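You operate a simulated robot arm through the tools that you are given. There is no shell and no other tool. Be economical: measure what you need, move in short steps, check, and stop when the job is done.

Carry out the task below with a simulated robot arm. There is one attempt and no reset: what you move stays moved.

TASK
Put one of the red pegs from the top of the test bench on top of the flat carton on the top of the test bench. Put the red pin from the middle table top on the white lay-up card. Open the bench cupboard door, put the blue holder on the floor of the bench cupboard and shut the door again. Take the yellow pin from the top of the eyelet bench and leave it on top of the panel six. Take the grey pad and leave it on top of the blue panel seven. Take the eye-wash bottle and put it on the top of the light box. Close the top bench drawer. Do these in any order. Set down upright: blue holder, eye-wash bottle.

The check looks at the end state, three seconds after you hand in, the way a careful person would. Anything else that was tipped, shoved, dropped, spilled or broken makes it a failure.

THE ROBOT
A 7-joint arm with a two-finger parallel gripper on a trunk, on a base that drives. Base frame: it is fixed to the floor where the robot stands at the start and does not move with it; the origin is under the middle of the robot, x ahead of it, y to its left, z up; the surface under the hand at the start is at about z = 840. Units: mm, rad, N and s.
With the tool pointing down near the work surface it reaches from about 240 to 640 mm from the robot's upright axis, wherever it stands. Its first joint turns from -2.897 to 2.897 rad. Places, roughly: bench cupboard door [100, -4800, 500]; blue holder (8x4x11 cm) [300, -4700, 900]; eye-wash bottle [500, -3000, 1000]; flat carton [500, -500, 750]; floor of the bench cupboard [400, -4800, 100]; grey pad (9x6x4 cm) [300, -3900, 900]; lay-up card [-2750, -5000, 1000]; panel seven [500, -3750, 750]; panel six [-4750, -3750, 750]; red peg (2x2x5 cm) [500, 200, 900]; red pin (3x3x8 cm) [-2700, -5200, 900]; top bench drawer [200, -2800, 600]; top of the light box (14x13 cm) [520, -1180, 940]; yellow pin (2x2x6 cm) [300, -4300, 900]. Payload 1.57 kg.
The TCP is the grasp point between the finger pads, 30 mm short of the fingertips. In the tool frame z runs along the fingers and y along their closing line. Largest opening 80 mm; finger width 17, thickness 12; the body of the gripper, 40 by 82 mm, starts 80 mm behind the TCP.
Orientation is that of the tool frame in the base frame, as a unit quaternion [w, x, y, z]. With the fingers straight down and closing along the base's y, the tool's x points along the base's -x, its y along +y and its z along -z.

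THE INTERFACE
- The arm moves only by the tool jog_arm. Its argument "steps" is a list of rows, each a list of 7 numbers: the turn, a rotation vector about the tool's x, y, z in rad, then the shift along the tool's x, y, z in m, then the finger opening in m, from 0 to 0.08. In form: [[rx, ry, rz, dx, dy, dz, gripper], ...]. A call has 1 to 8 rows; each row is the pose to reach, as a shift and turn from the pose commanded when the call began, along the tool's axes at that moment. Rows are played at 5 a second. More than 50 mm and 0.15 rad between two rows, or a gripper value outside its range, and nothing of the call is played. A pose out of reach is approached as far as the arm can. The call stops where the force on the tool passes 40 N (or 10 N more than at its start, if that is more) or the arm is blocked; 0.2 s more then pass. Each finger travels about 72 mm/s and halts on what it meets, pressing with about 35 N; the grip force reading is that of the motor and also rises with nothing between the fingers. The clock runs only during rows and for 0.2 s after the last one: add rows that repeat a pose to give the fingers time. The reply holds the time, the measured pose of the TCP, the force on the tool along the base axes, the opening and the grip force, in the units named above and with some noise, with the torque about the TCP (base axes, N m) and any sound that the robot's microphone picked up, and new pictures: "pictures" is both (left out), scene, wrist or none.
- Cameras (640 x 400 px; columns grow to the right, rows downward): "scene" is now at [244.4, -18.3, 1410.7]; the picture's right is [-0.25, -0.97, 0.00], its down [-0.75, 0.19, -0.63] and it looks along [0.61, -0.16, -0.77] (base axes); focal length 284 px, centre (320, 200). "wrist" rides on the gripper at [72, -7, -122] in the tool frame; the picture's right is [0.09, 1.00, 0.00], its down [-0.84, 0.08, -0.54] and it looks along [-0.54, 0.05, 0.84] (tool axes); focal length 238 px, centre (320, 200). There is no depth. A picture from a camera that has moved, and an enlarged one, comes with that camera's place and axes in the base frame and with its lens.
- slide_trunk(by): slides the trunk up (or, below 0, down) by that many mm; the arm and the scene camera ride with it, the base frame stays. It gives what a move gives, with no picture.
- steer(legs): drives the robot by 1 to 6 legs, each [ahead, left, turn to the left] in mm, mm and rad, along the robot's own axes; the way and the turn of a leg run together, so that a leg with both is an arc; at most 1500 mm and 3.142 rad a leg. The arm and the cameras ride along, it lands a little off, and it stops where it bumps. It gives what a move gives, and a new picture of the scene camera.
- pan_tilt(pan, tilt): turns the head with the scene camera to pan (to the left, within 1.501 rad either way) and tilt (down, from -0.506 to 1.204), counted from straight ahead of the robot. It gives what a move gives, and a new picture of the scene camera.
- enlarge(camera, box): a new picture of the part [left, top, right, bottom] of that camera's present view, enlarged. It takes no simulated time.
- sign_off(): hands the job in; it is judged then, once.

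Work in short steps. Places have to be worked out from the pictures, the camera data and where the tool is seen: move nearer, look again, correct. Check each grasp and each placing, and mend what went wrong. You have 217 turns and 260 pictures in all, those below and enlarged ones among them. Open the gripper and draw the arm clear of the work before you hand the job in, unless the task says otherwise; then end with one line.

The tools are called after ">>>" by a JSON object that holds its "method" and its "body". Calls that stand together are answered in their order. jog_arm: Moves the arm, as the interface text tells. Its arguments: {"type":"object","properties":{"steps":{"type":"array","items":{"type":"array","items":{"type":"number"}}},"pictures":{"type":"string","enum":["both","scene","wrist","none"]}},"required":["steps"]} The other tools are called the same way: slide_trunk (by) slides the trunk up or down; steer (legs) drives the base; pan_tilt (pan, tilt) turns the head that bears the scene camera; enlarge (camera, box) takes an enlarged picture of a part of a camera's view; sign_off () hands the job in.

At the start:

```text
time_s: 0.0
position: [428.9, 21.7, 1146.4]
orientation: [0.0, 0.001, 1.0, 0.0]
wrist_force: [0.0, -0.2, 0.4]
moment: [-0.01, -0.01, 0.01]
opening: 80.0
gripper_force: 0.2
trunk travel left (down, up): [-650.0, 340.0]
robot x, y, heading: [-1.0, -2.6, 0.001]
head pan, tilt: [-0.248, 0.885]
```

scene: 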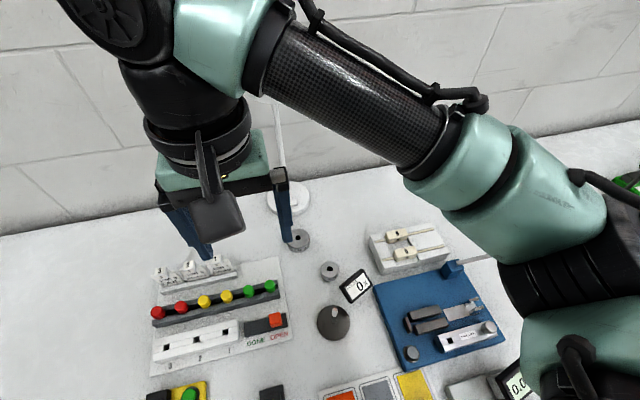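
wrist: 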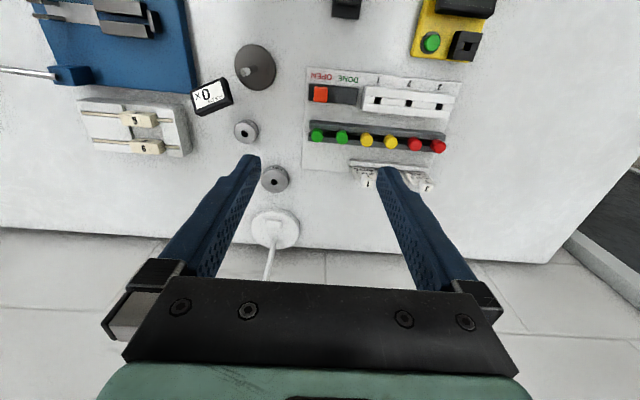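

The start pictures show a rack with coloured pegs ahead. I'll enlarge it and then look to the right for the flat carton.

>>> {"method": "enlarge", "body": {"camera": "scene", "box": [120, 220, 360, 370]}}

>>> {"method": "pan_tilt", "body": {"pan": -0.9, "tilt": 0.8}}

```text
2.67 times, centred on (240, 295) of scene
camera zoom: at [244.4, -18.3, 1410.7], right [-0.25, -0.97, 0.0], down [-0.75, 0.19, -0.63], along [0.61, -0.16, -0.77], focal length 757 px, centre (533, -53)
```

zoom: 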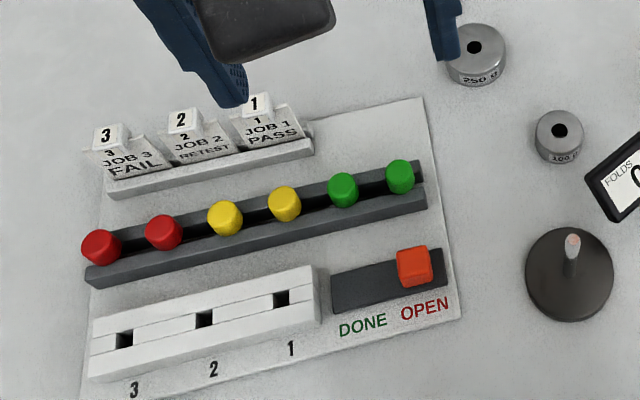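

```text
time_s: 1.0
position: [427.6, 21.5, 1146.0]
orientation: [0.0, -0.001, 1.0, -0.001]
wrist_force: [0.2, -0.4, -0.1]
moment: [0.03, -0.01, -0.03]
opening: 80.1
gripper_force: 0.0
trunk travel left (down, up): [-650.0, 340.0]
robot x, y, heading: [-2.6, -1.5, 0.001]
head pan, tilt: [-0.901, 0.799]
camera scene: at [220.6, -62.8, 1417.4], right [-0.78, -0.62, 0.0], down [-0.45, 0.56, -0.7], along [0.43, -0.55, -0.72], focal length 284 px, centre (320, 200)
```

scene: 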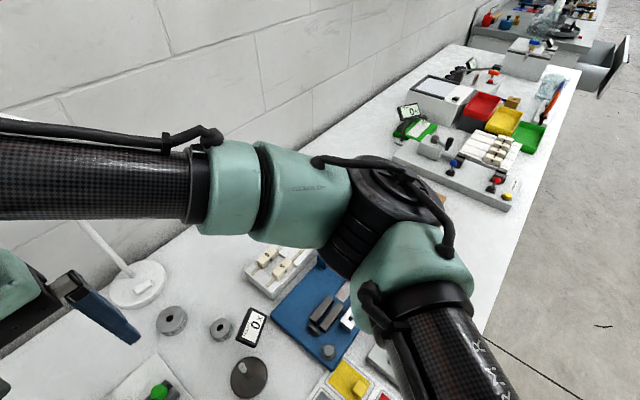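

The red pegs seem to be at about (478, 221) and (478, 181). I'll move the hand above them to see from closer and free the view on the carton.

>>> {"method": "jog_arm", "body": {"steps": [[0, 0, 0, 0, 0.045, 0.03, 0.08], [0, 0, 0, 0, 0.085, 0.055, 0.08], [0, 0, 0, 0, 0.125, 0.08, 0.08], [0, 0, 0, 0, 0.165, 0.105, 0.08], [0, 0, 0, -0.012, 0.18, 0.126, 0.08]]}}

```text
refused: row 1 steps farther than a row can; nothing moved
```

The first row exceeded 50 mm, so I resend it with smaller rows.

>>> {"method": "jog_arm", "body": {"steps": [[0, 0, 0, 0, 0.038, 0.025, 0.08], [0, 0, 0, 0, 0.076, 0.05, 0.08], [0, 0, 0, 0, 0.114, 0.075, 0.08], [0, 0, 0, 0, 0.152, 0.1, 0.08], [0, 0, 0, -0.012, 0.18, 0.126, 0.08]]}}

```text
time_s: 2.2
position: [440.5, 200.2, 1019.4]
orientation: [-0.001, 0.0, 1.0, -0.001]
wrist_force: [0.5, -0.4, 0.9]
moment: [-0.01, 0.01, 0.03]
opening: 79.9
gripper_force: 0.0
trunk travel left (down, up): [-650.0, 340.0]
robot x, y, heading: [1.1, -1.3, 0.0]
head pan, tilt: [-0.901, 0.799]
camera scene: at [220.9, -62.1, 1417.4], right [-0.78, -0.62, 0.0], down [-0.45, 0.56, -0.7], along [0.43, -0.55, -0.72], focal length 284 px, centre (320, 200)
camera wrist: at [367.9, 193.5, 1142.7], right [-0.09, 1.0, 0.0], down [0.84, 0.08, 0.54], along [0.54, 0.05, -0.84], focal length 238 px, centre (320, 200)
```

scene: 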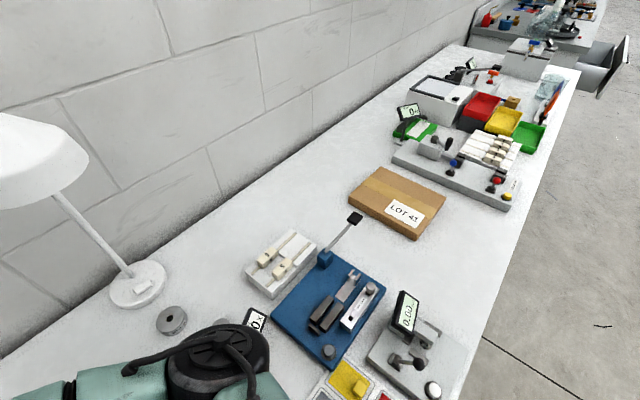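
wrist: 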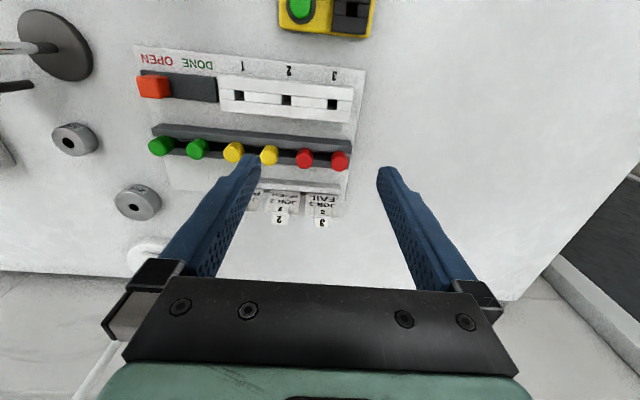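

The carton is visible now at about (385, -600). The outer red peg triangulates to about (480, 226, 880); I enlarge the wrist view to judge its height.

>>> {"method": "enlarge", "body": {"camera": "wrist", "box": [240, 110, 400, 210]}}

>>> {"method": "enlarge", "body": {"camera": "scene", "box": [320, 150, 480, 250]}}

```text
4.00 times, centred on (320, 160) of wrist
camera zoom: at [367.9, 193.5, 1142.7], right [-0.09, 1.0, 0.0], down [0.84, 0.08, 0.54], along [0.54, 0.05, -0.84], focal length 953 px, centre (320, 360)
```

zoom: 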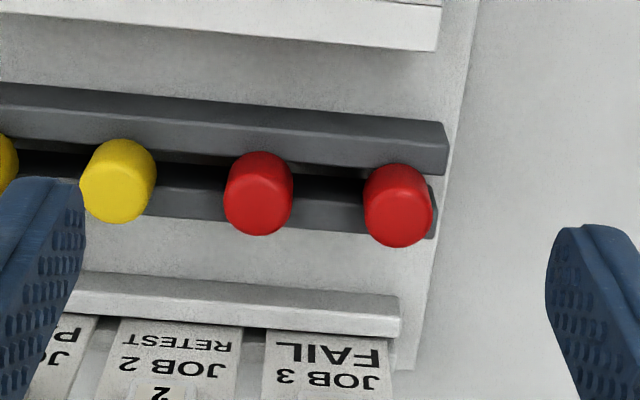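

```text
4.00 times, centred on (400, 200) of scene
camera zoom: at [220.9, -62.1, 1417.4], right [-0.78, -0.62, 0.0], down [-0.45, 0.56, -0.7], along [0.43, -0.55, -0.72], focal length 1136 px, centre (0, 200)
```

zoom: 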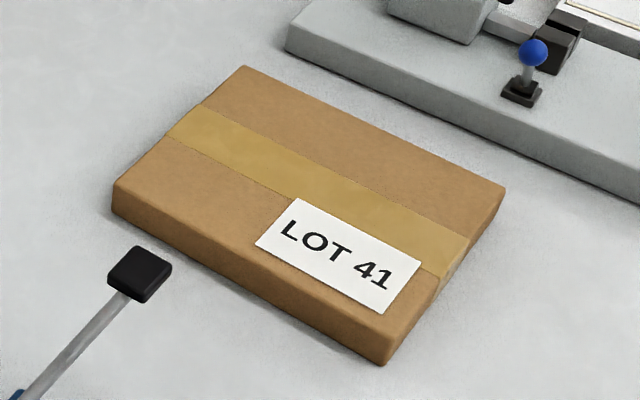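

The pegs stand in a slot between two rails, outer red peg top near (481, 226, 892). I'll rotate the hand 90° so it closes across the rack and centre over that peg.

>>> {"method": "jog_arm", "body": {"steps": [[0, 0, 0.147, -0.005, 0.003, 0, 0.06], [0, 0, 0.294, -0.01, 0.006, 0, 0.06], [0, 0, 0.441, -0.015, 0.009, 0, 0.06], [0, 0, 0.588, -0.02, 0.012, 0, 0.06], [0, 0, 0.735, -0.025, 0.016, 0, 0.06], [0, 0, 0.882, -0.03, 0.02, 0, 0.06], [0, 0, 1.029, -0.035, 0.023, 0, 0.06], [0, 0, 1.176, -0.0405, 0.026, 0, 0.06]], "pictures": "none"}}

>>> {"method": "jog_arm", "body": {"steps": [[0, 0, 0.14, 0, 0, 0, 0.06], [0, 0, 0.28, 0, 0, 0, 0.06], [0, 0, 0.395, 0, 0, 0, 0.06], [0, 0, 0.395, 0, 0, 0.03, 0.06]], "pictures": "wrist"}}

```text
time_s: 4.0
position: [480.3, 227.6, 1020.4]
orientation: [0.0, 0.556, 0.831, -0.001]
wrist_force: [0.4, 1.1, 0.5]
moment: [0.01, -0.03, 0.03]
opening: 60.1
gripper_force: 0.1
trunk travel left (down, up): [-650.0, 340.0]
robot x, y, heading: [0.6, 0.4, -0.006]
head pan, tilt: [-0.901, 0.799]
```

```text
time_s: 5.0
position: [480.2, 227.3, 989.7]
orientation: [0.001, 0.708, 0.707, -0.001]
wrist_force: [0.0, 0.1, 0.1]
moment: [0.01, -0.01, 0.01]
opening: 60.1
gripper_force: 0.1
trunk travel left (down, up): [-650.0, 340.0]
robot x, y, heading: [-1.4, -0.8, 0.002]
head pan, tilt: [-0.901, 0.799]
camera wrist: at [473.9, 299.3, 1112.9], right [1.0, 0.09, 0.0], down [0.08, -0.84, 0.54], along [0.05, -0.54, -0.84], focal length 238 px, centre (320, 200)
```

wrist: 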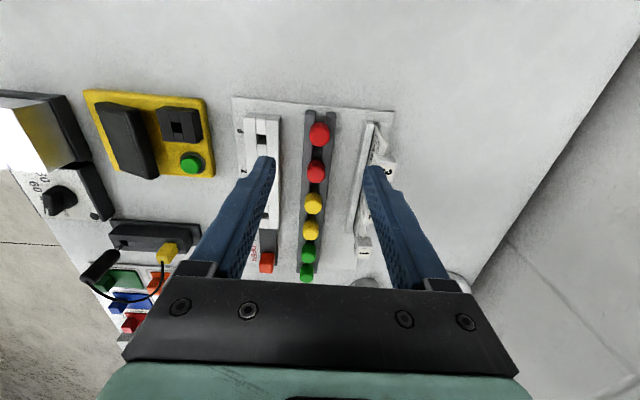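

The peg appears at about (480, 229). I narrow the opening to 40 mm to clear the job cards, descend with the fingertips just above the rails, and look.

>>> {"method": "jog_arm", "body": {"steps": [[0, 0, 0, 0.002, 0, 0, 0.042], [0, 0, 0, 0.002, 0, 0.03, 0.042], [0, 0, 0, 0.002, 0, 0.06, 0.042], [0, 0, 0, 0.002, 0, 0.08, 0.042]], "pictures": "wrist"}}

```text
time_s: 6.0
position: [480.4, 230.9, 909.8]
orientation: [0.0, 0.707, 0.707, 0.001]
wrist_force: [-0.8, -0.8, 0.0]
moment: [-0.02, -0.03, -0.01]
opening: 41.7
gripper_force: 0.0
trunk travel left (down, up): [-650.0, 340.0]
robot x, y, heading: [-2.3, -2.5, -0.002]
head pan, tilt: [-0.901, 0.799]
camera wrist: at [474.1, 302.8, 1032.4], right [1.0, 0.09, 0.0], down [0.08, -0.84, 0.54], along [0.05, -0.54, -0.84], focal length 238 px, centre (320, 200)
```

wrist: 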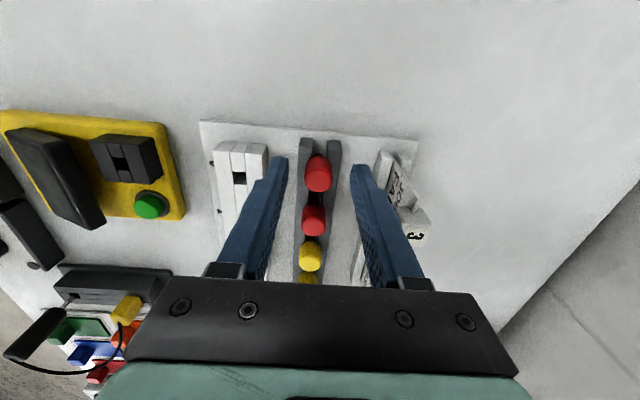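

>>> {"method": "enlarge", "body": {"camera": "wrist", "box": [240, 120, 400, 220]}}

```text
4.00 times, centred on (320, 170) of wrist
camera zoom: at [474.1, 302.8, 1032.4], right [1.0, 0.09, 0.0], down [0.08, -0.84, 0.54], along [0.05, -0.54, -0.84], focal length 953 px, centre (320, 320)
```

zoom: 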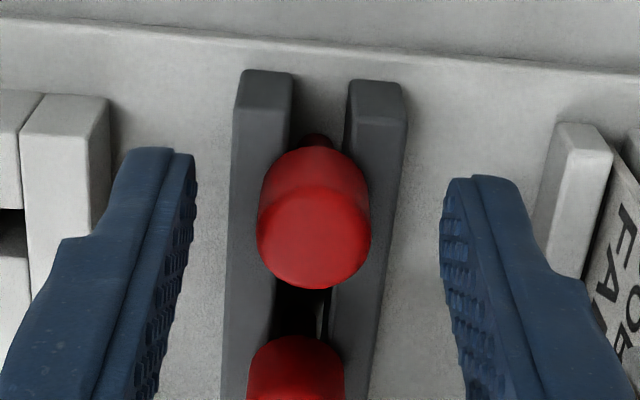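

The peg has a wide head (z about 882–899) resting on the rails, centred at (480, 231.5). I raise 5 mm so the tips clear the rails, and close.

>>> {"method": "jog_arm", "body": {"steps": [[0, 0, 0, 0.001, 0, -0.005, 0.042], [0, 0, 0, 0.001, 0, -0.005, 0.03], [0, 0, 0, 0.001, 0, -0.005, 0.01], [0, 0, 0, 0.001, 0, -0.005, 0.01], [0, 0, 0, 0.001, 0, -0.005, 0.01]], "pictures": "wrist"}}

```text
time_s: 7.2
position: [481.7, 231.5, 915.3]
orientation: [0.0, 0.707, 0.707, 0.0]
wrist_force: [0.4, 0.1, 1.2]
moment: [0.01, -0.02, 0.0]
opening: 14.5
gripper_force: 30.4
trunk travel left (down, up): [-650.0, 340.0]
robot x, y, heading: [1.5, 1.6, -0.001]
head pan, tilt: [-0.901, 0.799]
camera wrist: at [474.2, 303.3, 1037.6], right [1.0, 0.09, 0.0], down [0.08, -0.84, 0.54], along [0.05, -0.54, -0.84], focal length 238 px, centre (320, 200)
```

wrist: 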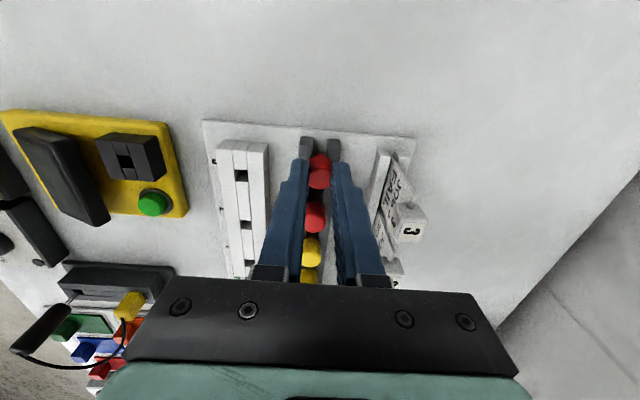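

Opening stopped at 14.5 mm with grip force; I lift straight up and check the hold.

>>> {"method": "jog_arm", "body": {"steps": [[0, 0, 0, 0, 0, -0.02, 0.01], [0, 0, 0, 0, 0, -0.05, 0.01], [0, 0, 0, 0, 0, -0.09, 0.01], [0, 0, 0, 0, 0, -0.13, 0.01]], "pictures": "wrist"}}

>>> {"method": "enlarge", "body": {"camera": "wrist", "box": [240, 120, 400, 220]}}

```text
time_s: 8.2
position: [479.6, 230.3, 1045.8]
orientation: [0.0, 0.708, 0.706, -0.001]
wrist_force: [0.6, 0.3, -0.1]
moment: [-0.03, -0.03, 0.01]
opening: 14.6
gripper_force: 30.8
trunk travel left (down, up): [-650.0, 340.0]
robot x, y, heading: [-3.4, 0.5, 0.001]
head pan, tilt: [-0.901, 0.799]
camera wrist: at [473.2, 302.8, 1167.8], right [1.0, 0.09, 0.0], down [0.08, -0.84, 0.54], along [0.05, -0.54, -0.84], focal length 238 px, centre (320, 200)
```

wrist: 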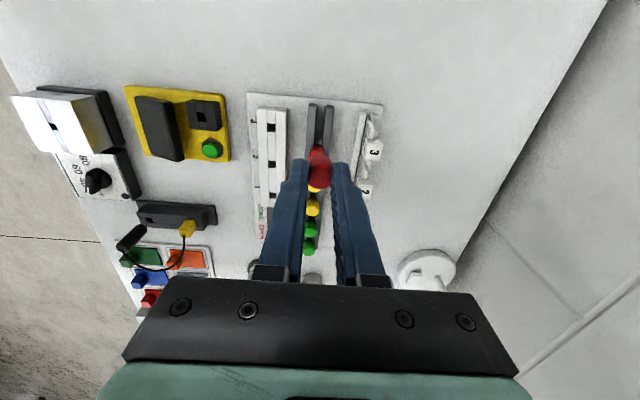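

```text
4.00 times, centred on (320, 170) of wrist
camera zoom: at [473.2, 302.8, 1167.8], right [1.0, 0.09, 0.0], down [0.08, -0.84, 0.54], along [0.05, -0.54, -0.84], focal length 953 px, centre (320, 320)
```

zoom: 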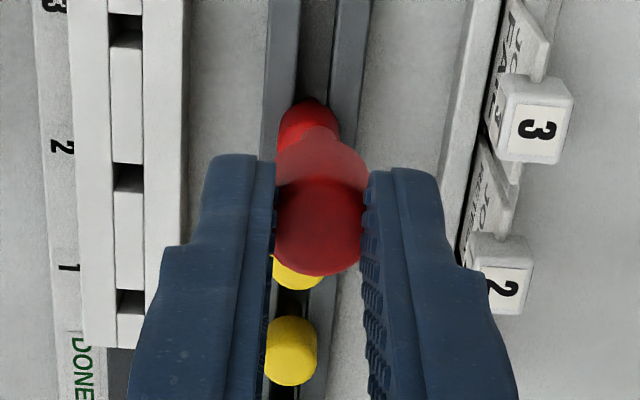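

The peg is held upright with its stem down. The carton computes to x 290–493, y −702…−531, top about 870; I raise the hand and drive sideways to it.

>>> {"method": "jog_arm", "body": {"steps": [[0, 0, 0, -0.02, -0.02, -0.03, 0.01], [0, 0, 0, -0.04, -0.04, -0.06, 0.01], [0, 0, 0, -0.07, -0.06, -0.08, 0.01], [0, 0, 0, -0.11, -0.08, -0.08, 0.01], [0, 0, 0, -0.15, -0.08, -0.08, 0.01], [0, 0, 0, -0.19, -0.08, -0.08, 0.01], [0, 0, 0, -0.23, -0.08, -0.08, 0.01]], "pictures": "none"}}

>>> {"method": "steer", "body": {"legs": [[0, -616, 0]]}}

```text
time_s: 9.8
position: [401.0, -2.4, 1125.7]
orientation: [-0.001, 0.706, 0.708, -0.001]
wrist_force: [0.3, 0.5, 0.9]
moment: [0.05, 0.02, -0.01]
opening: 14.3
gripper_force: 30.4
trunk travel left (down, up): [-650.0, 340.0]
robot x, y, heading: [1.3, 5.3, -0.002]
head pan, tilt: [-0.901, 0.799]
```

```text
time_s: 13.3
position: [400.2, -619.0, 1124.4]
orientation: [-0.001, 0.708, 0.706, 0.0]
wrist_force: [-0.7, 0.7, -0.5]
moment: [-0.01, 0.0, 0.01]
opening: 14.5
gripper_force: 30.7
trunk travel left (down, up): [-650.0, 340.0]
robot x, y, heading: [-0.1, -618.2, -0.008]
head pan, tilt: [-0.901, 0.799]
camera scene: at [219.3, -679.4, 1417.4], right [-0.79, -0.62, 0.0], down [-0.44, 0.56, -0.7], along [0.43, -0.55, -0.72], focal length 284 px, centre (320, 200)
```

scene: 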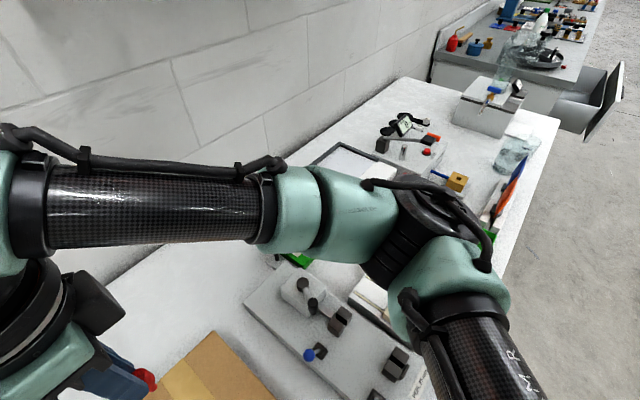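

Over the carton now. I lower part of the way and look from both cameras with the head turned toward the hand.

>>> {"method": "jog_arm", "body": {"steps": [[0, 0, 0, 0, -0.005, 0.04, 0.01], [0, 0, 0, 0, -0.01, 0.08, 0.01], [0, 0, 0, 0, -0.01, 0.12, 0.01]], "pictures": "wrist"}}

>>> {"method": "pan_tilt", "body": {"pan": -0.1, "tilt": 1.0}}

```text
time_s: 14.1
position: [390.2, -616.8, 1005.0]
orientation: [0.0, 0.709, 0.706, 0.0]
wrist_force: [-0.1, 0.5, -0.2]
moment: [-0.04, 0.03, -0.02]
opening: 14.6
gripper_force: 30.4
trunk travel left (down, up): [-650.0, 340.0]
robot x, y, heading: [-0.6, -612.2, -0.006]
head pan, tilt: [-0.901, 0.799]
camera wrist: at [383.3, -545.2, 1127.3], right [1.0, 0.09, 0.0], down [0.07, -0.84, 0.54], along [0.05, -0.54, -0.84], focal length 238 px, centre (320, 200)
```

wrist: 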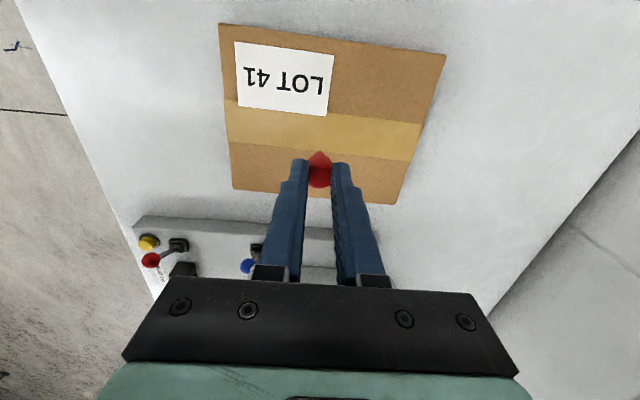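

```text
time_s: 15.2
position: [390.0, -618.2, 1005.8]
orientation: [0.0, 0.709, 0.705, 0.0]
wrist_force: [0.0, -0.2, 0.0]
moment: [-0.02, -0.02, -0.01]
opening: 14.5
gripper_force: 30.0
trunk travel left (down, up): [-650.0, 340.0]
robot x, y, heading: [-2.8, -617.3, -0.003]
head pan, tilt: [-0.099, 1.0]
camera scene: at [238.7, -622.9, 1402.3], right [-0.1, -0.99, 0.0], down [-0.84, 0.09, -0.54], along [0.54, -0.06, -0.84], focal length 284 px, centre (320, 200)
```

scene: 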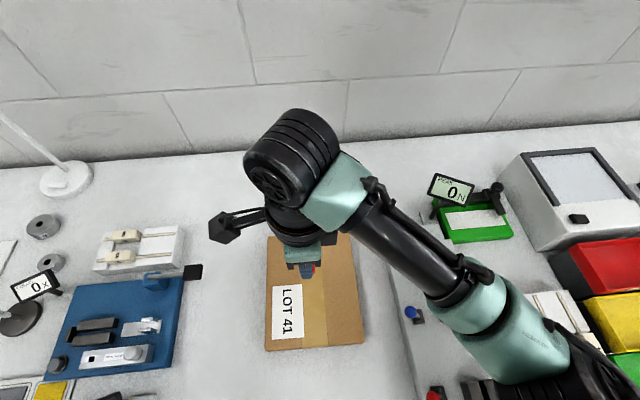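

Peg hangs just over the carton's middle. I go down to about 5 mm above the expected contact.

>>> {"method": "jog_arm", "body": {"steps": [[0, 0, 0, 0, 0, 0.03, 0.01], [0, 0, 0, 0, 0, 0.055, 0.01], [0, 0, 0, 0, 0, 0.063, 0.01]], "pictures": "wrist"}}

>>> {"method": "enlarge", "body": {"camera": "wrist", "box": [240, 110, 400, 210]}}

```text
time_s: 16.0
position: [388.9, -616.8, 941.6]
orientation: [0.001, 0.708, 0.706, 0.0]
wrist_force: [-0.2, 0.3, -0.6]
moment: [-0.01, 0.0, -0.02]
opening: 14.3
gripper_force: 30.5
trunk travel left (down, up): [-650.0, 340.0]
robot x, y, heading: [-0.9, -613.7, -0.006]
head pan, tilt: [-0.099, 1.0]
camera wrist: at [383.2, -545.9, 1064.4], right [1.0, 0.09, 0.0], down [0.07, -0.84, 0.54], along [0.05, -0.54, -0.84], focal length 238 px, centre (320, 200)
```

wrist: 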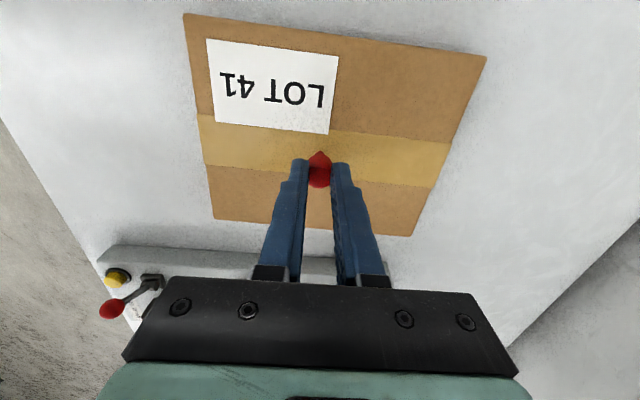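

```text
4.00 times, centred on (320, 160) of wrist
camera zoom: at [383.2, -545.9, 1064.4], right [1.0, 0.09, 0.0], down [0.07, -0.84, 0.54], along [0.05, -0.54, -0.84], focal length 953 px, centre (320, 360)
```

zoom: 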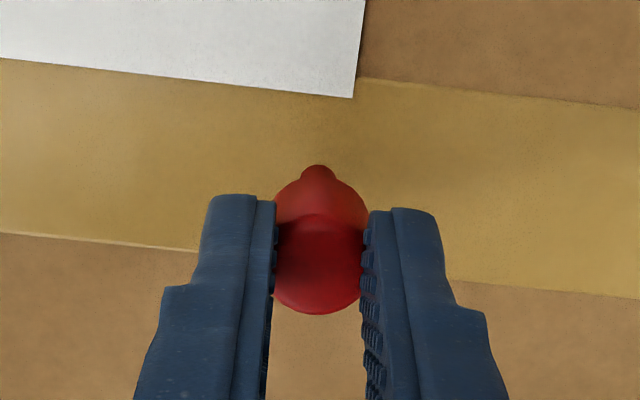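

The stem is thin, so the peg wouldn't stand; I'll tilt the hand about 60° to lay it down gently. First raise and tilt, then inspect.

>>> {"method": "jog_arm", "body": {"steps": [[0, 0, 0, 0, 0, -0.03, 0.01], [0, 0.15, 0, -0.005, 0, -0.03, 0.01], [0, 0.3, 0, -0.01, 0, -0.03, 0.01], [0, 0.45, 0, -0.015, 0, -0.03, 0.01], [0, 0.6, 0, -0.02, 0, -0.03, 0.01], [0, 0.75, 0, -0.025, 0, -0.03, 0.01], [0, 0.9, 0, -0.03, 0, -0.03, 0.01], [0, 1.05, 0, -0.03, 0, -0.03, 0.01]]}}

```text
time_s: 17.8
position: [390.0, -648.0, 972.2]
orientation: [-0.354, 0.613, 0.611, 0.356]
wrist_force: [-0.5, -0.1, 0.0]
moment: [0.05, 0.01, -0.03]
opening: 14.5
gripper_force: 30.8
trunk travel left (down, up): [-650.0, 340.0]
robot x, y, heading: [-1.4, -615.1, -0.005]
head pan, tilt: [-0.099, 1.0]
camera scene: at [238.8, -622.9, 1402.3], right [-0.1, -0.99, 0.0], down [-0.84, 0.09, -0.54], along [0.54, -0.06, -0.84], focal length 284 px, centre (320, 200)
camera wrist: at [383.4, -718.0, 1096.7], right [1.0, 0.04, 0.08], down [0.08, -0.89, -0.46], along [0.05, 0.46, -0.89], focal length 238 px, centre (320, 200)
```

scene: 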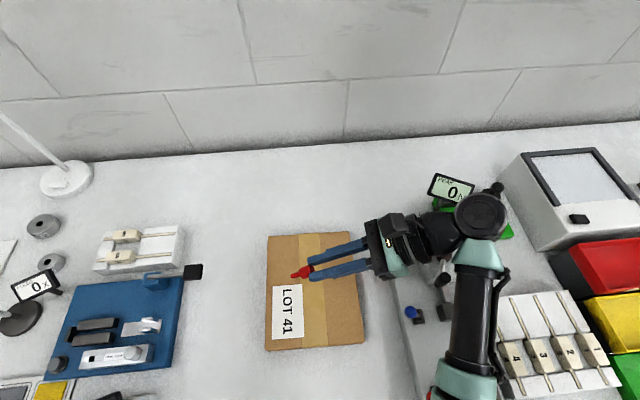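
wrist: 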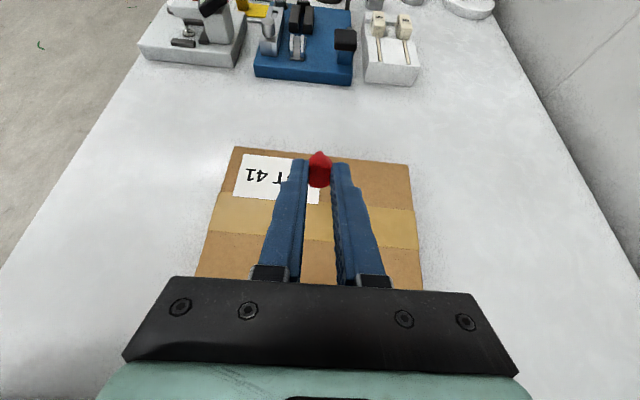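

The tilted peg's head and stem are over the carton centre. I lower vertically 60 mm (in tool axes) to bring the stem tip near contact.

>>> {"method": "jog_arm", "body": {"steps": [[0, 0, 0, -0.026, 0, 0.0149, 0.01], [0, 0, 0, -0.0434, 0, 0.0249, 0.01], [0, 0, 0, -0.052, 0, 0.0299, 0.01]]}}

>>> {"method": "enlarge", "body": {"camera": "scene", "box": [240, 210, 480, 360]}}

```text
time_s: 18.6
position: [389.1, -646.7, 911.7]
orientation: [-0.355, 0.613, 0.611, 0.354]
wrist_force: [0.7, 0.0, 0.0]
moment: [0.0, 0.03, 0.04]
opening: 14.4
gripper_force: 30.7
trunk travel left (down, up): [-650.0, 340.0]
robot x, y, heading: [-2.1, -616.6, -0.004]
head pan, tilt: [-0.099, 1.0]
camera scene: at [238.7, -622.8, 1402.3], right [-0.1, -0.99, 0.0], down [-0.84, 0.09, -0.54], along [0.54, -0.06, -0.84], focal length 284 px, centre (320, 200)
camera wrist: at [383.3, -717.3, 1036.1], right [1.0, 0.04, 0.08], down [0.07, -0.89, -0.46], along [0.05, 0.46, -0.89], focal length 238 px, centre (320, 200)
```

scene: 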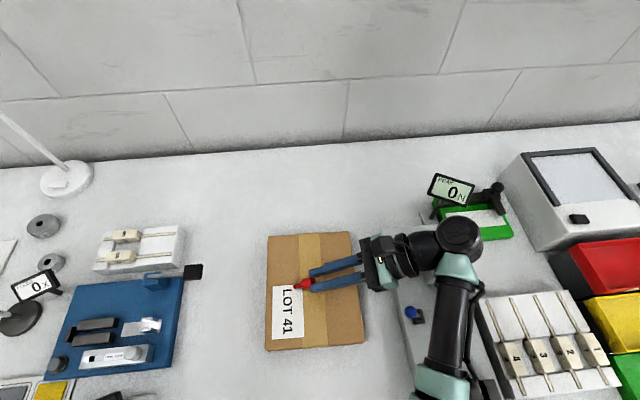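
wrist: 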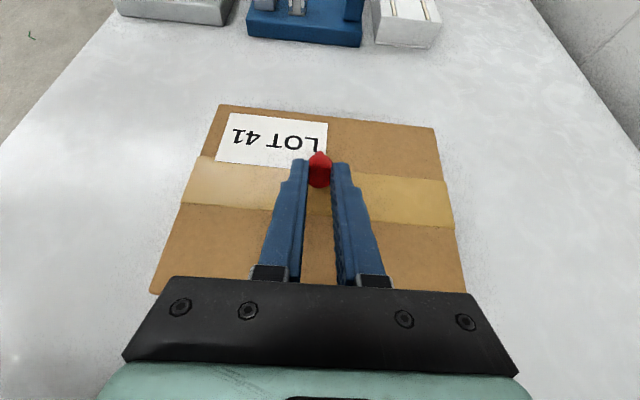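

```text
2.67 times, centred on (360, 285) of scene
camera zoom: at [238.7, -622.8, 1402.3], right [-0.1, -0.99, 0.0], down [-0.84, 0.09, -0.54], along [0.54, -0.06, -0.84], focal length 757 px, centre (213, -27)
```

zoom: 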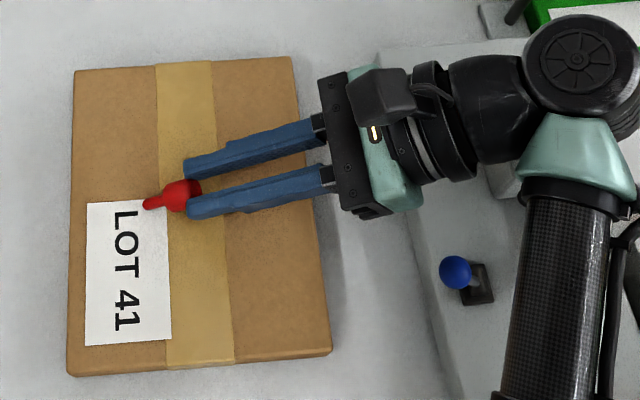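

The head extends past the fingertips, held at its rounded top. I keep lowering in small steps, watching the force.

>>> {"method": "jog_arm", "body": {"steps": [[0, 0, 0, -0.0035, 0, 0.002, 0.01], [0, 0, 0, -0.007, 0, 0.004, 0.01]], "pictures": "none"}}

>>> {"method": "jog_arm", "body": {"steps": [[0, 0, 0, -0.0035, 0, 0.002, 0.01], [0, 0, 0, -0.007, 0, 0.004, 0.01]], "pictures": "none"}}

>>> {"method": "enlarge", "body": {"camera": "wrist", "box": [240, 110, 400, 210]}}

```text
time_s: 19.2
position: [389.7, -648.1, 907.5]
orientation: [-0.353, 0.611, 0.612, 0.357]
wrist_force: [1.0, -3.0, 19.6]
moment: [0.99, -0.01, -0.03]
opening: 14.7
gripper_force: 30.6
trunk travel left (down, up): [-650.0, 340.0]
robot x, y, heading: [3.4, -615.7, -0.006]
head pan, tilt: [-0.099, 1.0]
```

```text
time_s: 19.8
position: [389.5, -647.4, 897.5]
orientation: [-0.354, 0.612, 0.61, 0.357]
wrist_force: [2.3, -4.4, 19.2]
moment: [0.88, -0.09, -0.12]
opening: 15.0
gripper_force: 31.0
trunk travel left (down, up): [-650.0, 340.0]
robot x, y, heading: [0.6, -617.2, -0.003]
head pan, tilt: [-0.099, 1.0]
```

```text
4.00 times, centred on (320, 160) of wrist
camera zoom: at [381.7, -717.8, 1021.4], right [1.0, 0.04, 0.08], down [0.08, -0.89, -0.46], along [0.05, 0.46, -0.88], focal length 953 px, centre (320, 360)
```

zoom: 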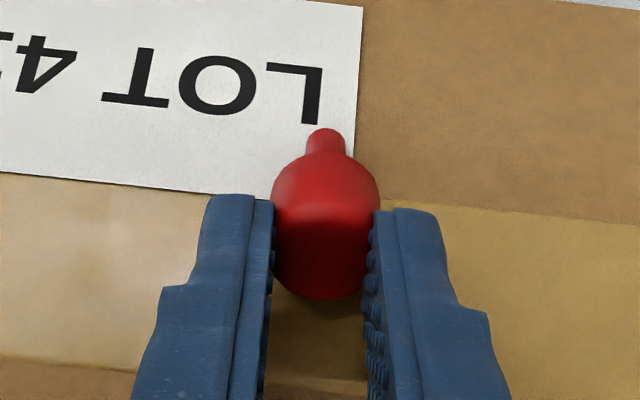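

Contact made and the peg is pivoting flat in the grip. I lower 3 mm more and open.

>>> {"method": "jog_arm", "body": {"steps": [[0, 0, 0, -0.0026, 0, 0.0015, 0.01], [0, 0, 0, -0.0026, 0, 0.0015, 0.016], [0, 0, 0, -0.0026, 0, 0.0015, 0.02], [0, 0, 0, -0.0026, 0, 0.0015, 0.028], [0, 0, 0, -0.0026, 0, 0.0015, 0.04]], "pictures": "wrist"}}

```text
time_s: 21.0
position: [390.5, -646.9, 893.1]
orientation: [-0.353, 0.613, 0.611, 0.354]
wrist_force: [-0.2, 0.8, 0.1]
moment: [-0.02, 0.02, 0.0]
opening: 40.0
gripper_force: 0.0
trunk travel left (down, up): [-650.0, 340.0]
robot x, y, heading: [-2.8, -617.2, -0.008]
head pan, tilt: [-0.099, 1.0]
camera wrist: at [382.6, -717.2, 1016.8], right [1.0, 0.04, 0.08], down [0.07, -0.89, -0.46], along [0.05, 0.46, -0.89], focal length 238 px, centre (320, 200)
```

wrist: 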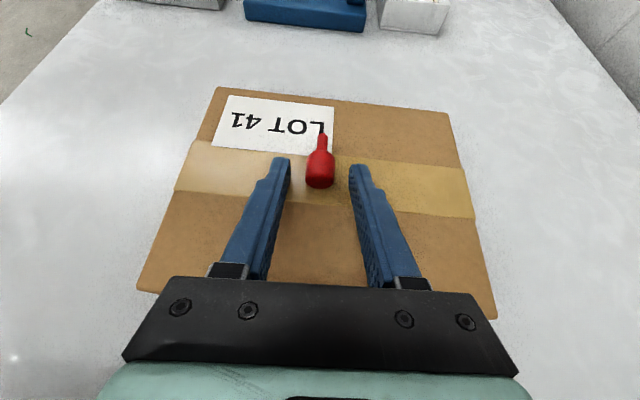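

The peg lies flat on the carton. I withdraw upward and bring the hand back vertical.

>>> {"method": "jog_arm", "body": {"steps": [[0, 0, 0, 0.026, 0, -0.0149, 0.04], [0, 0, 0, 0.052, 0, -0.03, 0.04], [0, 0, 0, 0.087, 0, -0.05, 0.04], [0, 0, 0, 0.13, 0, -0.0747, 0.04], [0, -0.15, 0, 0.16, 0, -0.09, 0.04], [0, -0.3, 0, 0.185, 0, -0.105, 0.04], [0, -0.45, 0, 0.21, 0, -0.12, 0.04]], "pictures": "none"}}

>>> {"method": "jog_arm", "body": {"steps": [[0, -0.15, 0, 0, 0, 0, 0.04], [0, -0.3, 0, 0, 0, 0, 0.04], [0, -0.45, 0, 0, 0, 0, 0.04], [0, -0.6, 0, 0, 0, 0, 0.04]], "pictures": "scene"}}

```text
time_s: 22.6
position: [390.7, -647.8, 1135.4]
orientation: [-0.209, 0.677, 0.675, 0.208]
wrist_force: [0.3, 0.4, -0.1]
moment: [-0.02, -0.02, -0.03]
opening: 40.0
gripper_force: 0.0
trunk travel left (down, up): [-650.0, 340.0]
robot x, y, heading: [-0.8, -616.1, -0.008]
head pan, tilt: [-0.099, 1.0]
```

```text
time_s: 23.6
position: [389.9, -647.1, 1135.2]
orientation: [0.0, 0.709, 0.705, -0.001]
wrist_force: [0.3, -0.3, -0.2]
moment: [-0.03, -0.01, 0.02]
opening: 40.0
gripper_force: 0.1
trunk travel left (down, up): [-650.0, 340.0]
robot x, y, heading: [0.5, -616.2, -0.005]
head pan, tilt: [-0.099, 1.0]
camera scene: at [238.7, -622.5, 1402.2], right [-0.1, -0.99, 0.0], down [-0.84, 0.09, -0.54], along [0.54, -0.06, -0.84], focal length 284 px, centre (320, 200)
```

scene: 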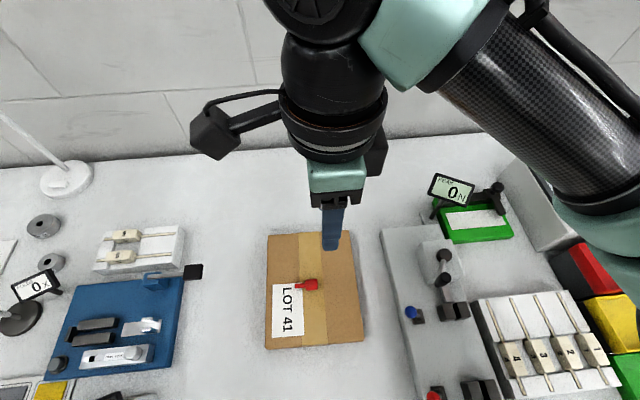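

Peg is well placed. Next the bottle and the drawer near y −3000; I back off, drive right along the aisle, and look that way.

>>> {"method": "steer", "body": {"legs": [[-500, 0, 0], [0, -1300, 0]]}}

>>> {"method": "pan_tilt", "body": {"pan": -0.8, "tilt": 0.5}}

```text
time_s: 32.6
position: [-108.4, -1934.8, 1135.8]
orientation: [0.0, 0.706, 0.708, 0.0]
wrist_force: [0.0, -0.1, 0.2]
moment: [0.01, 0.02, 0.03]
opening: 39.8
gripper_force: 0.0
trunk travel left (down, up): [-650.0, 340.0]
robot x, y, heading: [-499.4, -1906.2, 0.004]
head pan, tilt: [-0.099, 1.0]
camera scene: at [-260.4, -1911.4, 1402.3], right [-0.1, -1.0, 0.0], down [-0.84, 0.08, -0.54], along [0.54, -0.05, -0.84], focal length 284 px, centre (320, 200)
```

scene: 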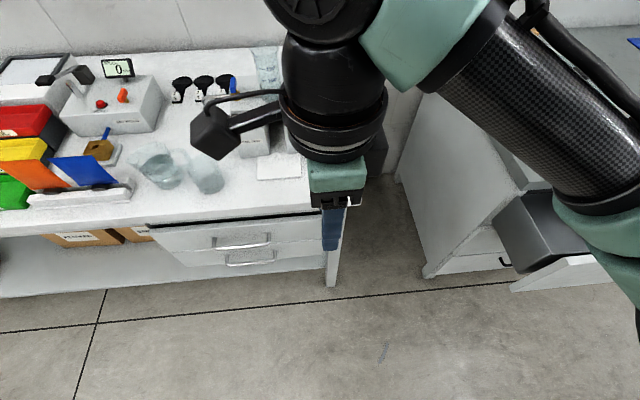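

```text
time_s: 33.7
position: [-108.7, -1934.1, 1135.7]
orientation: [0.0, 0.707, 0.708, -0.001]
wrist_force: [-0.1, 0.2, -0.5]
moment: [0.0, -0.06, 0.01]
opening: 40.0
gripper_force: 0.0
trunk travel left (down, up): [-650.0, 340.0]
robot x, y, heading: [-498.6, -1903.2, 0.004]
head pan, tilt: [-0.799, 0.499]
camera scene: at [-266.1, -1969.5, 1443.3], right [-0.71, -0.7, 0.0], down [-0.34, 0.34, -0.88], along [0.61, -0.63, -0.48], focal length 284 px, centre (320, 200)
```

scene: 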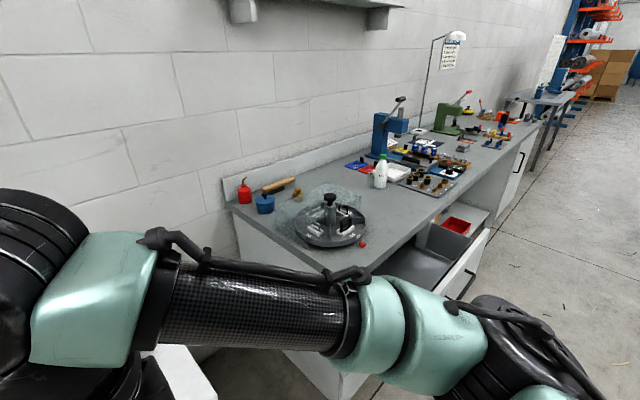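

The white bottle with a green cap stands at about (395, −3050); the open drawer is below it. I drive further, staying back in the aisle, and look down at the drawer.

>>> {"method": "steer", "body": {"legs": [[-150, 0, 0], [0, -950, 0]]}}

>>> {"method": "pan_tilt", "body": {"pan": 0.0, "tilt": 0.6}}

```text
time_s: 39.6
position: [-252.0, -2880.2, 1135.1]
orientation: [0.001, 0.705, 0.709, 0.0]
wrist_force: [-0.8, 0.5, 1.1]
moment: [-0.01, -0.01, 0.03]
opening: 40.1
gripper_force: 0.0
trunk travel left (down, up): [-650.0, 340.0]
robot x, y, heading: [-642.3, -2853.1, 0.003]
head pan, tilt: [-0.799, 0.499]
camera scene: at [-409.4, -2915.8, 1443.4], right [-0.71, -0.7, 0.0], down [-0.34, 0.34, -0.88], along [0.62, -0.63, -0.48], focal length 284 px, centre (320, 200)
```

scene: 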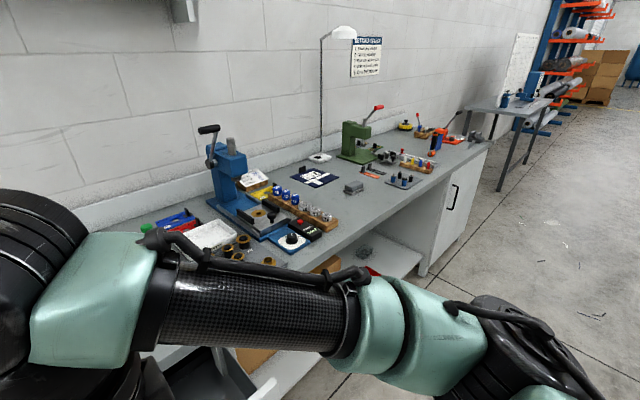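

```text
time_s: 40.8
position: [-252.6, -2880.9, 1135.1]
orientation: [0.0, 0.705, 0.709, 0.0]
wrist_force: [-0.4, -0.7, 1.3]
moment: [0.06, -0.01, 0.03]
opening: 40.3
gripper_force: 0.1
trunk travel left (down, up): [-650.0, 340.0]
robot x, y, heading: [-644.0, -2852.8, 0.008]
head pan, tilt: [0.0, 0.6]
camera scene: at [-384.9, -2850.3, 1434.3], right [0.01, -1.0, 0.0], down [-0.56, 0.0, -0.83], along [0.83, 0.0, -0.56], focal length 284 px, centre (320, 200)
```

scene: 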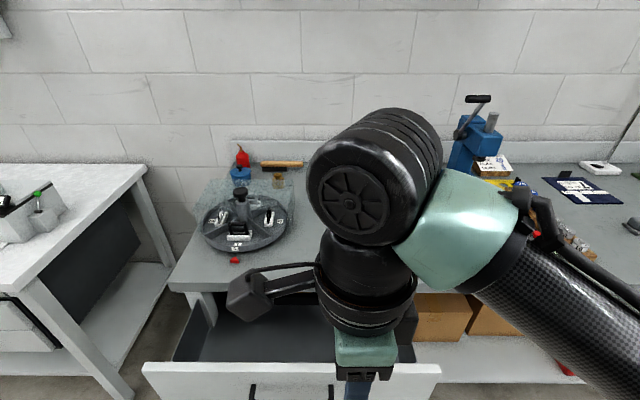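

The drawer front is ahead of the hand. I tilt down more to measure it.

>>> {"method": "pan_tilt", "body": {"pan": 0.1, "tilt": 1.0}}

```text
time_s: 41.6
position: [-251.2, -2880.6, 1135.8]
orientation: [-0.001, 0.705, 0.709, 0.0]
wrist_force: [1.3, 0.1, -0.2]
moment: [0.02, 0.01, 0.02]
opening: 40.1
gripper_force: 0.1
trunk travel left (down, up): [-650.0, 340.0]
robot x, y, heading: [-646.0, -2852.4, 0.003]
head pan, tilt: [0.099, 1.0]
camera scene: at [-403.9, -2843.4, 1402.3], right [0.11, -0.99, 0.0], down [-0.84, -0.09, -0.54], along [0.54, 0.06, -0.84], focal length 284 px, centre (320, 200)
```

scene: 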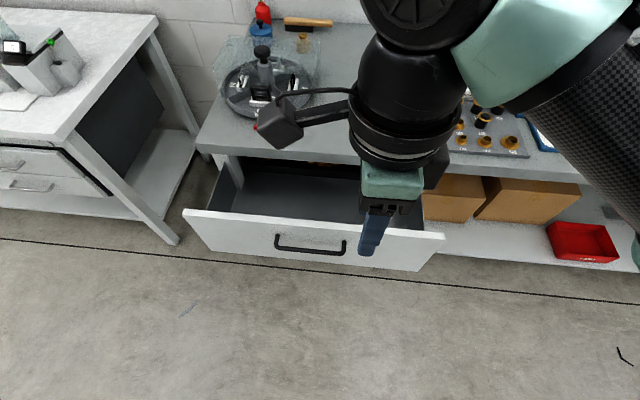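

The drawer front lies at x≈−20, y −2400…−3145, z≈400–680. I'll point the tool forward horizontally so I can push it: back up a bit, then tilt the hand.

>>> {"method": "steer", "body": {"legs": [[-200, 0, 0]]}}

>>> {"method": "jog_arm", "body": {"steps": [[-0.15, 0, 0, 0, 0.02, 0, 0.0], [-0.3, 0, 0, 0, 0.04, 0, 0.0], [-0.45, 0, 0, 0, 0.06, 0, 0.0], [-0.6, 0, 0, 0, 0.08, 0, 0.0], [-0.75, 0, 0, 0, 0.1, 0, 0.0], [-0.9, 0, 0, 0, 0.12, 0, 0.0], [-1.05, 0, 0, 0, 0.14, 0, 0.0], [-1.2, 0, 0, 0, 0.16, 0, 0.0]], "pictures": "none"}}

>>> {"method": "jog_arm", "body": {"steps": [[-0.13, 0, 0, 0, 0, 0, 0.0], [-0.26, 0, 0, 0, 0, 0, 0.0], [-0.37, 0, 0, 0, 0, 0, 0.0]], "pictures": "scene"}}

```text
time_s: 43.2
position: [-448.6, -2881.1, 1135.2]
orientation: [0.0, 0.705, 0.71, 0.001]
wrist_force: [-0.3, -0.5, 0.7]
moment: [-0.02, 0.0, -0.01]
opening: 40.0
gripper_force: 0.1
trunk travel left (down, up): [-650.0, 340.0]
robot x, y, heading: [-843.4, -2855.4, 0.006]
head pan, tilt: [0.099, 1.0]
camera scene: at [-601.6, -2844.5, 1402.4], right [0.11, -0.99, 0.0], down [-0.84, -0.09, -0.54], along [0.54, 0.06, -0.84], focal length 284 px, centre (320, 200)
```

scene: 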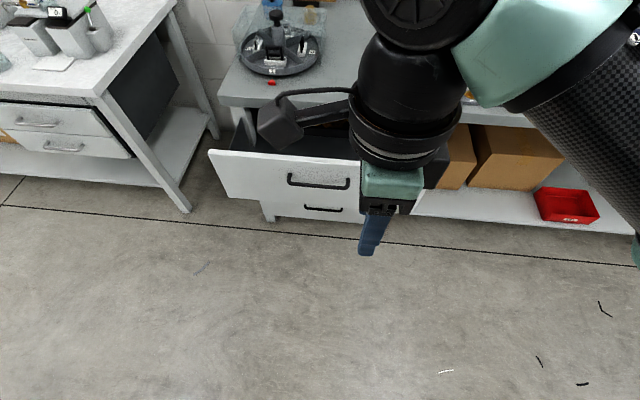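

```text
time_s: 45.0
position: [-288.6, -2879.3, 1134.7]
orientation: [0.399, 0.581, 0.586, 0.4]
wrist_force: [0.4, -0.1, 0.8]
moment: [0.01, -0.01, -0.03]
opening: 0.0
gripper_force: 21.3
trunk travel left (down, up): [-650.0, 340.0]
robot x, y, heading: [-842.1, -2855.2, 0.003]
head pan, tilt: [0.099, 1.0]
```

```text
time_s: 45.8
position: [-287.4, -2880.1, 1134.9]
orientation: [0.499, 0.498, 0.502, 0.501]
wrist_force: [0.2, -0.3, 0.5]
moment: [-0.02, -0.04, 0.0]
opening: 0.2
gripper_force: 21.9
trunk travel left (down, up): [-650.0, 340.0]
robot x, y, heading: [-838.4, -2857.0, 0.006]
head pan, tilt: [0.099, 1.0]
camera scene: at [-601.1, -2844.3, 1402.3], right [0.11, -0.99, 0.0], down [-0.84, -0.09, -0.54], along [0.54, 0.06, -0.84], focal length 284 px, centre (320, 200)
```

scene: 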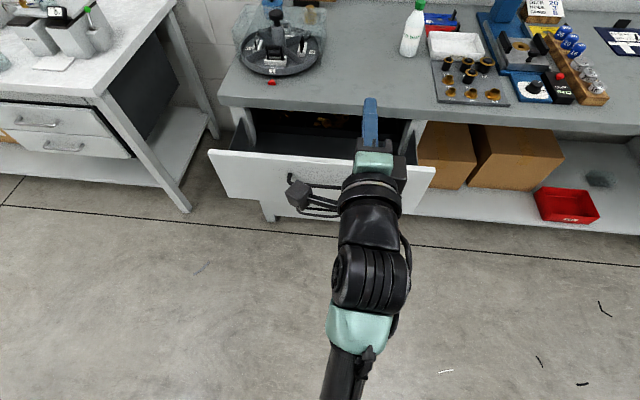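

Now a lower closed drawer is also visible; the open top drawer's face is at x≈−85, z≈600–805, centre y≈−2790, with a handle at z≈712–751. I lower the trunk so the closed fingers face it just below the handle, and drive up to near contact.

>>> {"method": "slide_trunk", "body": {"by": -475}}

>>> {"method": "steer", "body": {"legs": [[0, 90, 0], [110, 0, 0]]}}

>>> {"method": "jog_arm", "body": {"steps": [[0, 0, 0, 0, 0, 0, 0.0]], "pictures": "wrist"}}

```text
refused: -475 is not a number from -400 to 400
```

```text
time_s: 47.7
position: [-182.7, -2791.0, 1135.7]
orientation: [0.498, 0.498, 0.503, 0.502]
wrist_force: [1.2, -0.4, 0.7]
moment: [-0.01, 0.01, 0.01]
opening: 0.1
gripper_force: 20.7
trunk travel left (down, up): [-650.0, 340.0]
robot x, y, heading: [-736.4, -2765.4, 0.009]
head pan, tilt: [0.099, 1.0]
camera scene: at [-495.0, -2755.1, 1402.1], right [0.11, -0.99, 0.0], down [-0.84, -0.09, -0.54], along [0.54, 0.06, -0.84], focal length 284 px, centre (320, 200)
```

scene: 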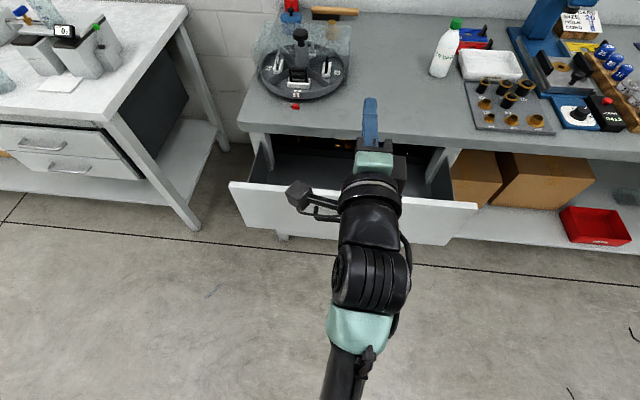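

```text
time_s: 48.1
position: [-183.1, -2790.2, 1135.5]
orientation: [0.498, 0.498, 0.503, 0.502]
wrist_force: [-0.3, 0.7, 0.7]
moment: [0.01, 0.0, 0.0]
opening: 0.0
gripper_force: 21.6
trunk travel left (down, up): [-650.0, 340.0]
robot x, y, heading: [-737.9, -2766.0, 0.009]
head pan, tilt: [0.099, 1.0]
camera wrist: at [-306.3, -2719.5, 1129.6], right [0.0, 0.09, 1.0], down [-0.53, -0.84, 0.08], along [0.84, -0.53, 0.05], focal length 238 px, centre (320, 200)
```

wrist: 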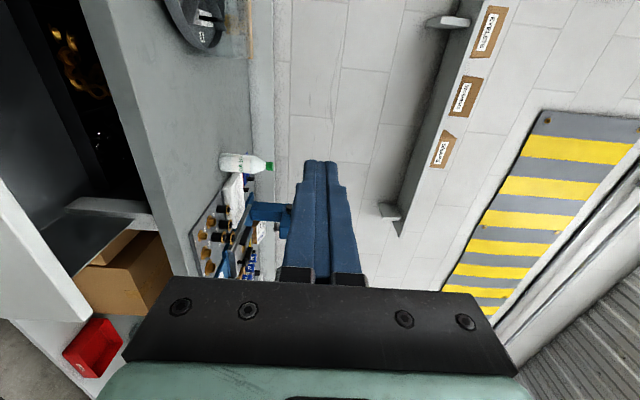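

The trunk step is limited to 400. Tips are about 70 mm before the face; I lower in two slides.

>>> {"method": "slide_trunk", "body": {"by": -400}}

>>> {"method": "slide_trunk", "body": {"by": -70}}

>>> {"method": "steer", "body": {"legs": [[60, 0, 0]]}}

>>> {"method": "jog_arm", "body": {"steps": [[0, 0, 0, 0, 0, 0, 0.0]], "pictures": "wrist"}}

```text
time_s: 51.9
position: [-182.8, -2790.4, 736.1]
orientation: [0.497, 0.498, 0.503, 0.502]
wrist_force: [-0.7, 0.3, -0.5]
moment: [0.04, 0.01, -0.02]
opening: 0.0
gripper_force: 21.3
trunk travel left (down, up): [-250.0, 740.0]
robot x, y, heading: [-734.9, -2764.0, 0.007]
head pan, tilt: [0.099, 1.0]
```

```text
time_s: 53.0
position: [-183.5, -2790.9, 665.9]
orientation: [0.498, 0.498, 0.502, 0.502]
wrist_force: [-0.6, 0.1, -0.6]
moment: [0.0, 0.0, -0.04]
opening: 0.2
gripper_force: 21.3
trunk travel left (down, up): [-180.0, 810.0]
robot x, y, heading: [-736.5, -2762.3, 0.008]
head pan, tilt: [0.099, 1.0]
```

```text
time_s: 54.0
position: [-124.5, -2790.1, 664.6]
orientation: [0.497, 0.498, 0.503, 0.502]
wrist_force: [-0.3, 0.7, -0.8]
moment: [-0.03, -0.03, 0.02]
opening: 0.0
gripper_force: 21.1
trunk travel left (down, up): [-180.0, 810.0]
robot x, y, heading: [-677.4, -2763.1, 0.007]
head pan, tilt: [0.099, 1.0]
camera scene: at [-436.7, -2754.5, 932.3], right [0.11, -0.99, 0.0], down [-0.84, -0.09, -0.54], along [0.54, 0.06, -0.84], focal length 284 px, centre (320, 200)
```

scene: 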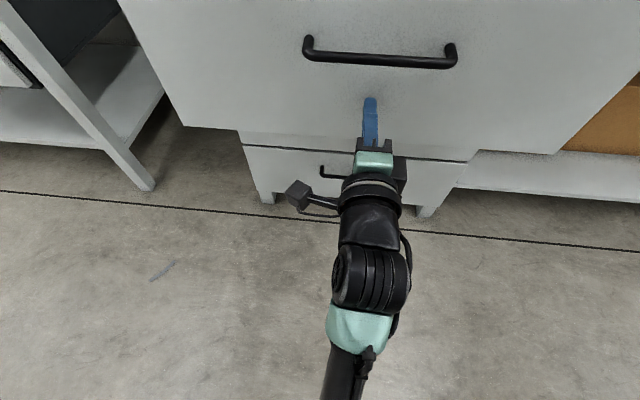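

```text
time_s: 54.4
position: [-124.3, -2788.2, 664.8]
orientation: [0.498, 0.498, 0.501, 0.503]
wrist_force: [-0.2, 0.6, -1.2]
moment: [0.02, -0.01, -0.03]
opening: 0.1
gripper_force: 21.5
trunk travel left (down, up): [-180.0, 810.0]
robot x, y, heading: [-677.1, -2762.0, 0.009]
head pan, tilt: [0.099, 1.0]
camera wrist: at [-247.2, -2718.9, 659.6], right [0.0, 0.09, 1.0], down [-0.53, -0.84, 0.08], along [0.85, -0.53, 0.05], focal length 238 px, centre (320, 200)
```

wrist: 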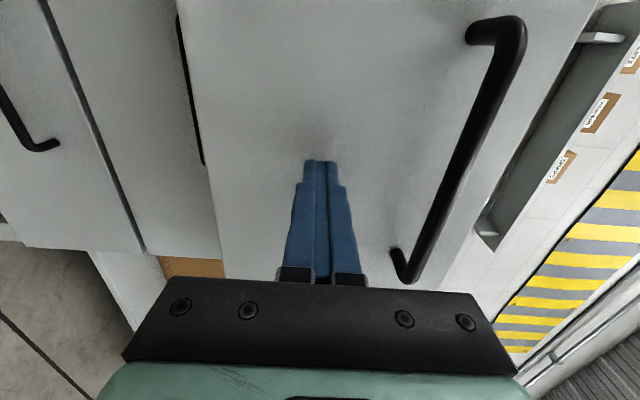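

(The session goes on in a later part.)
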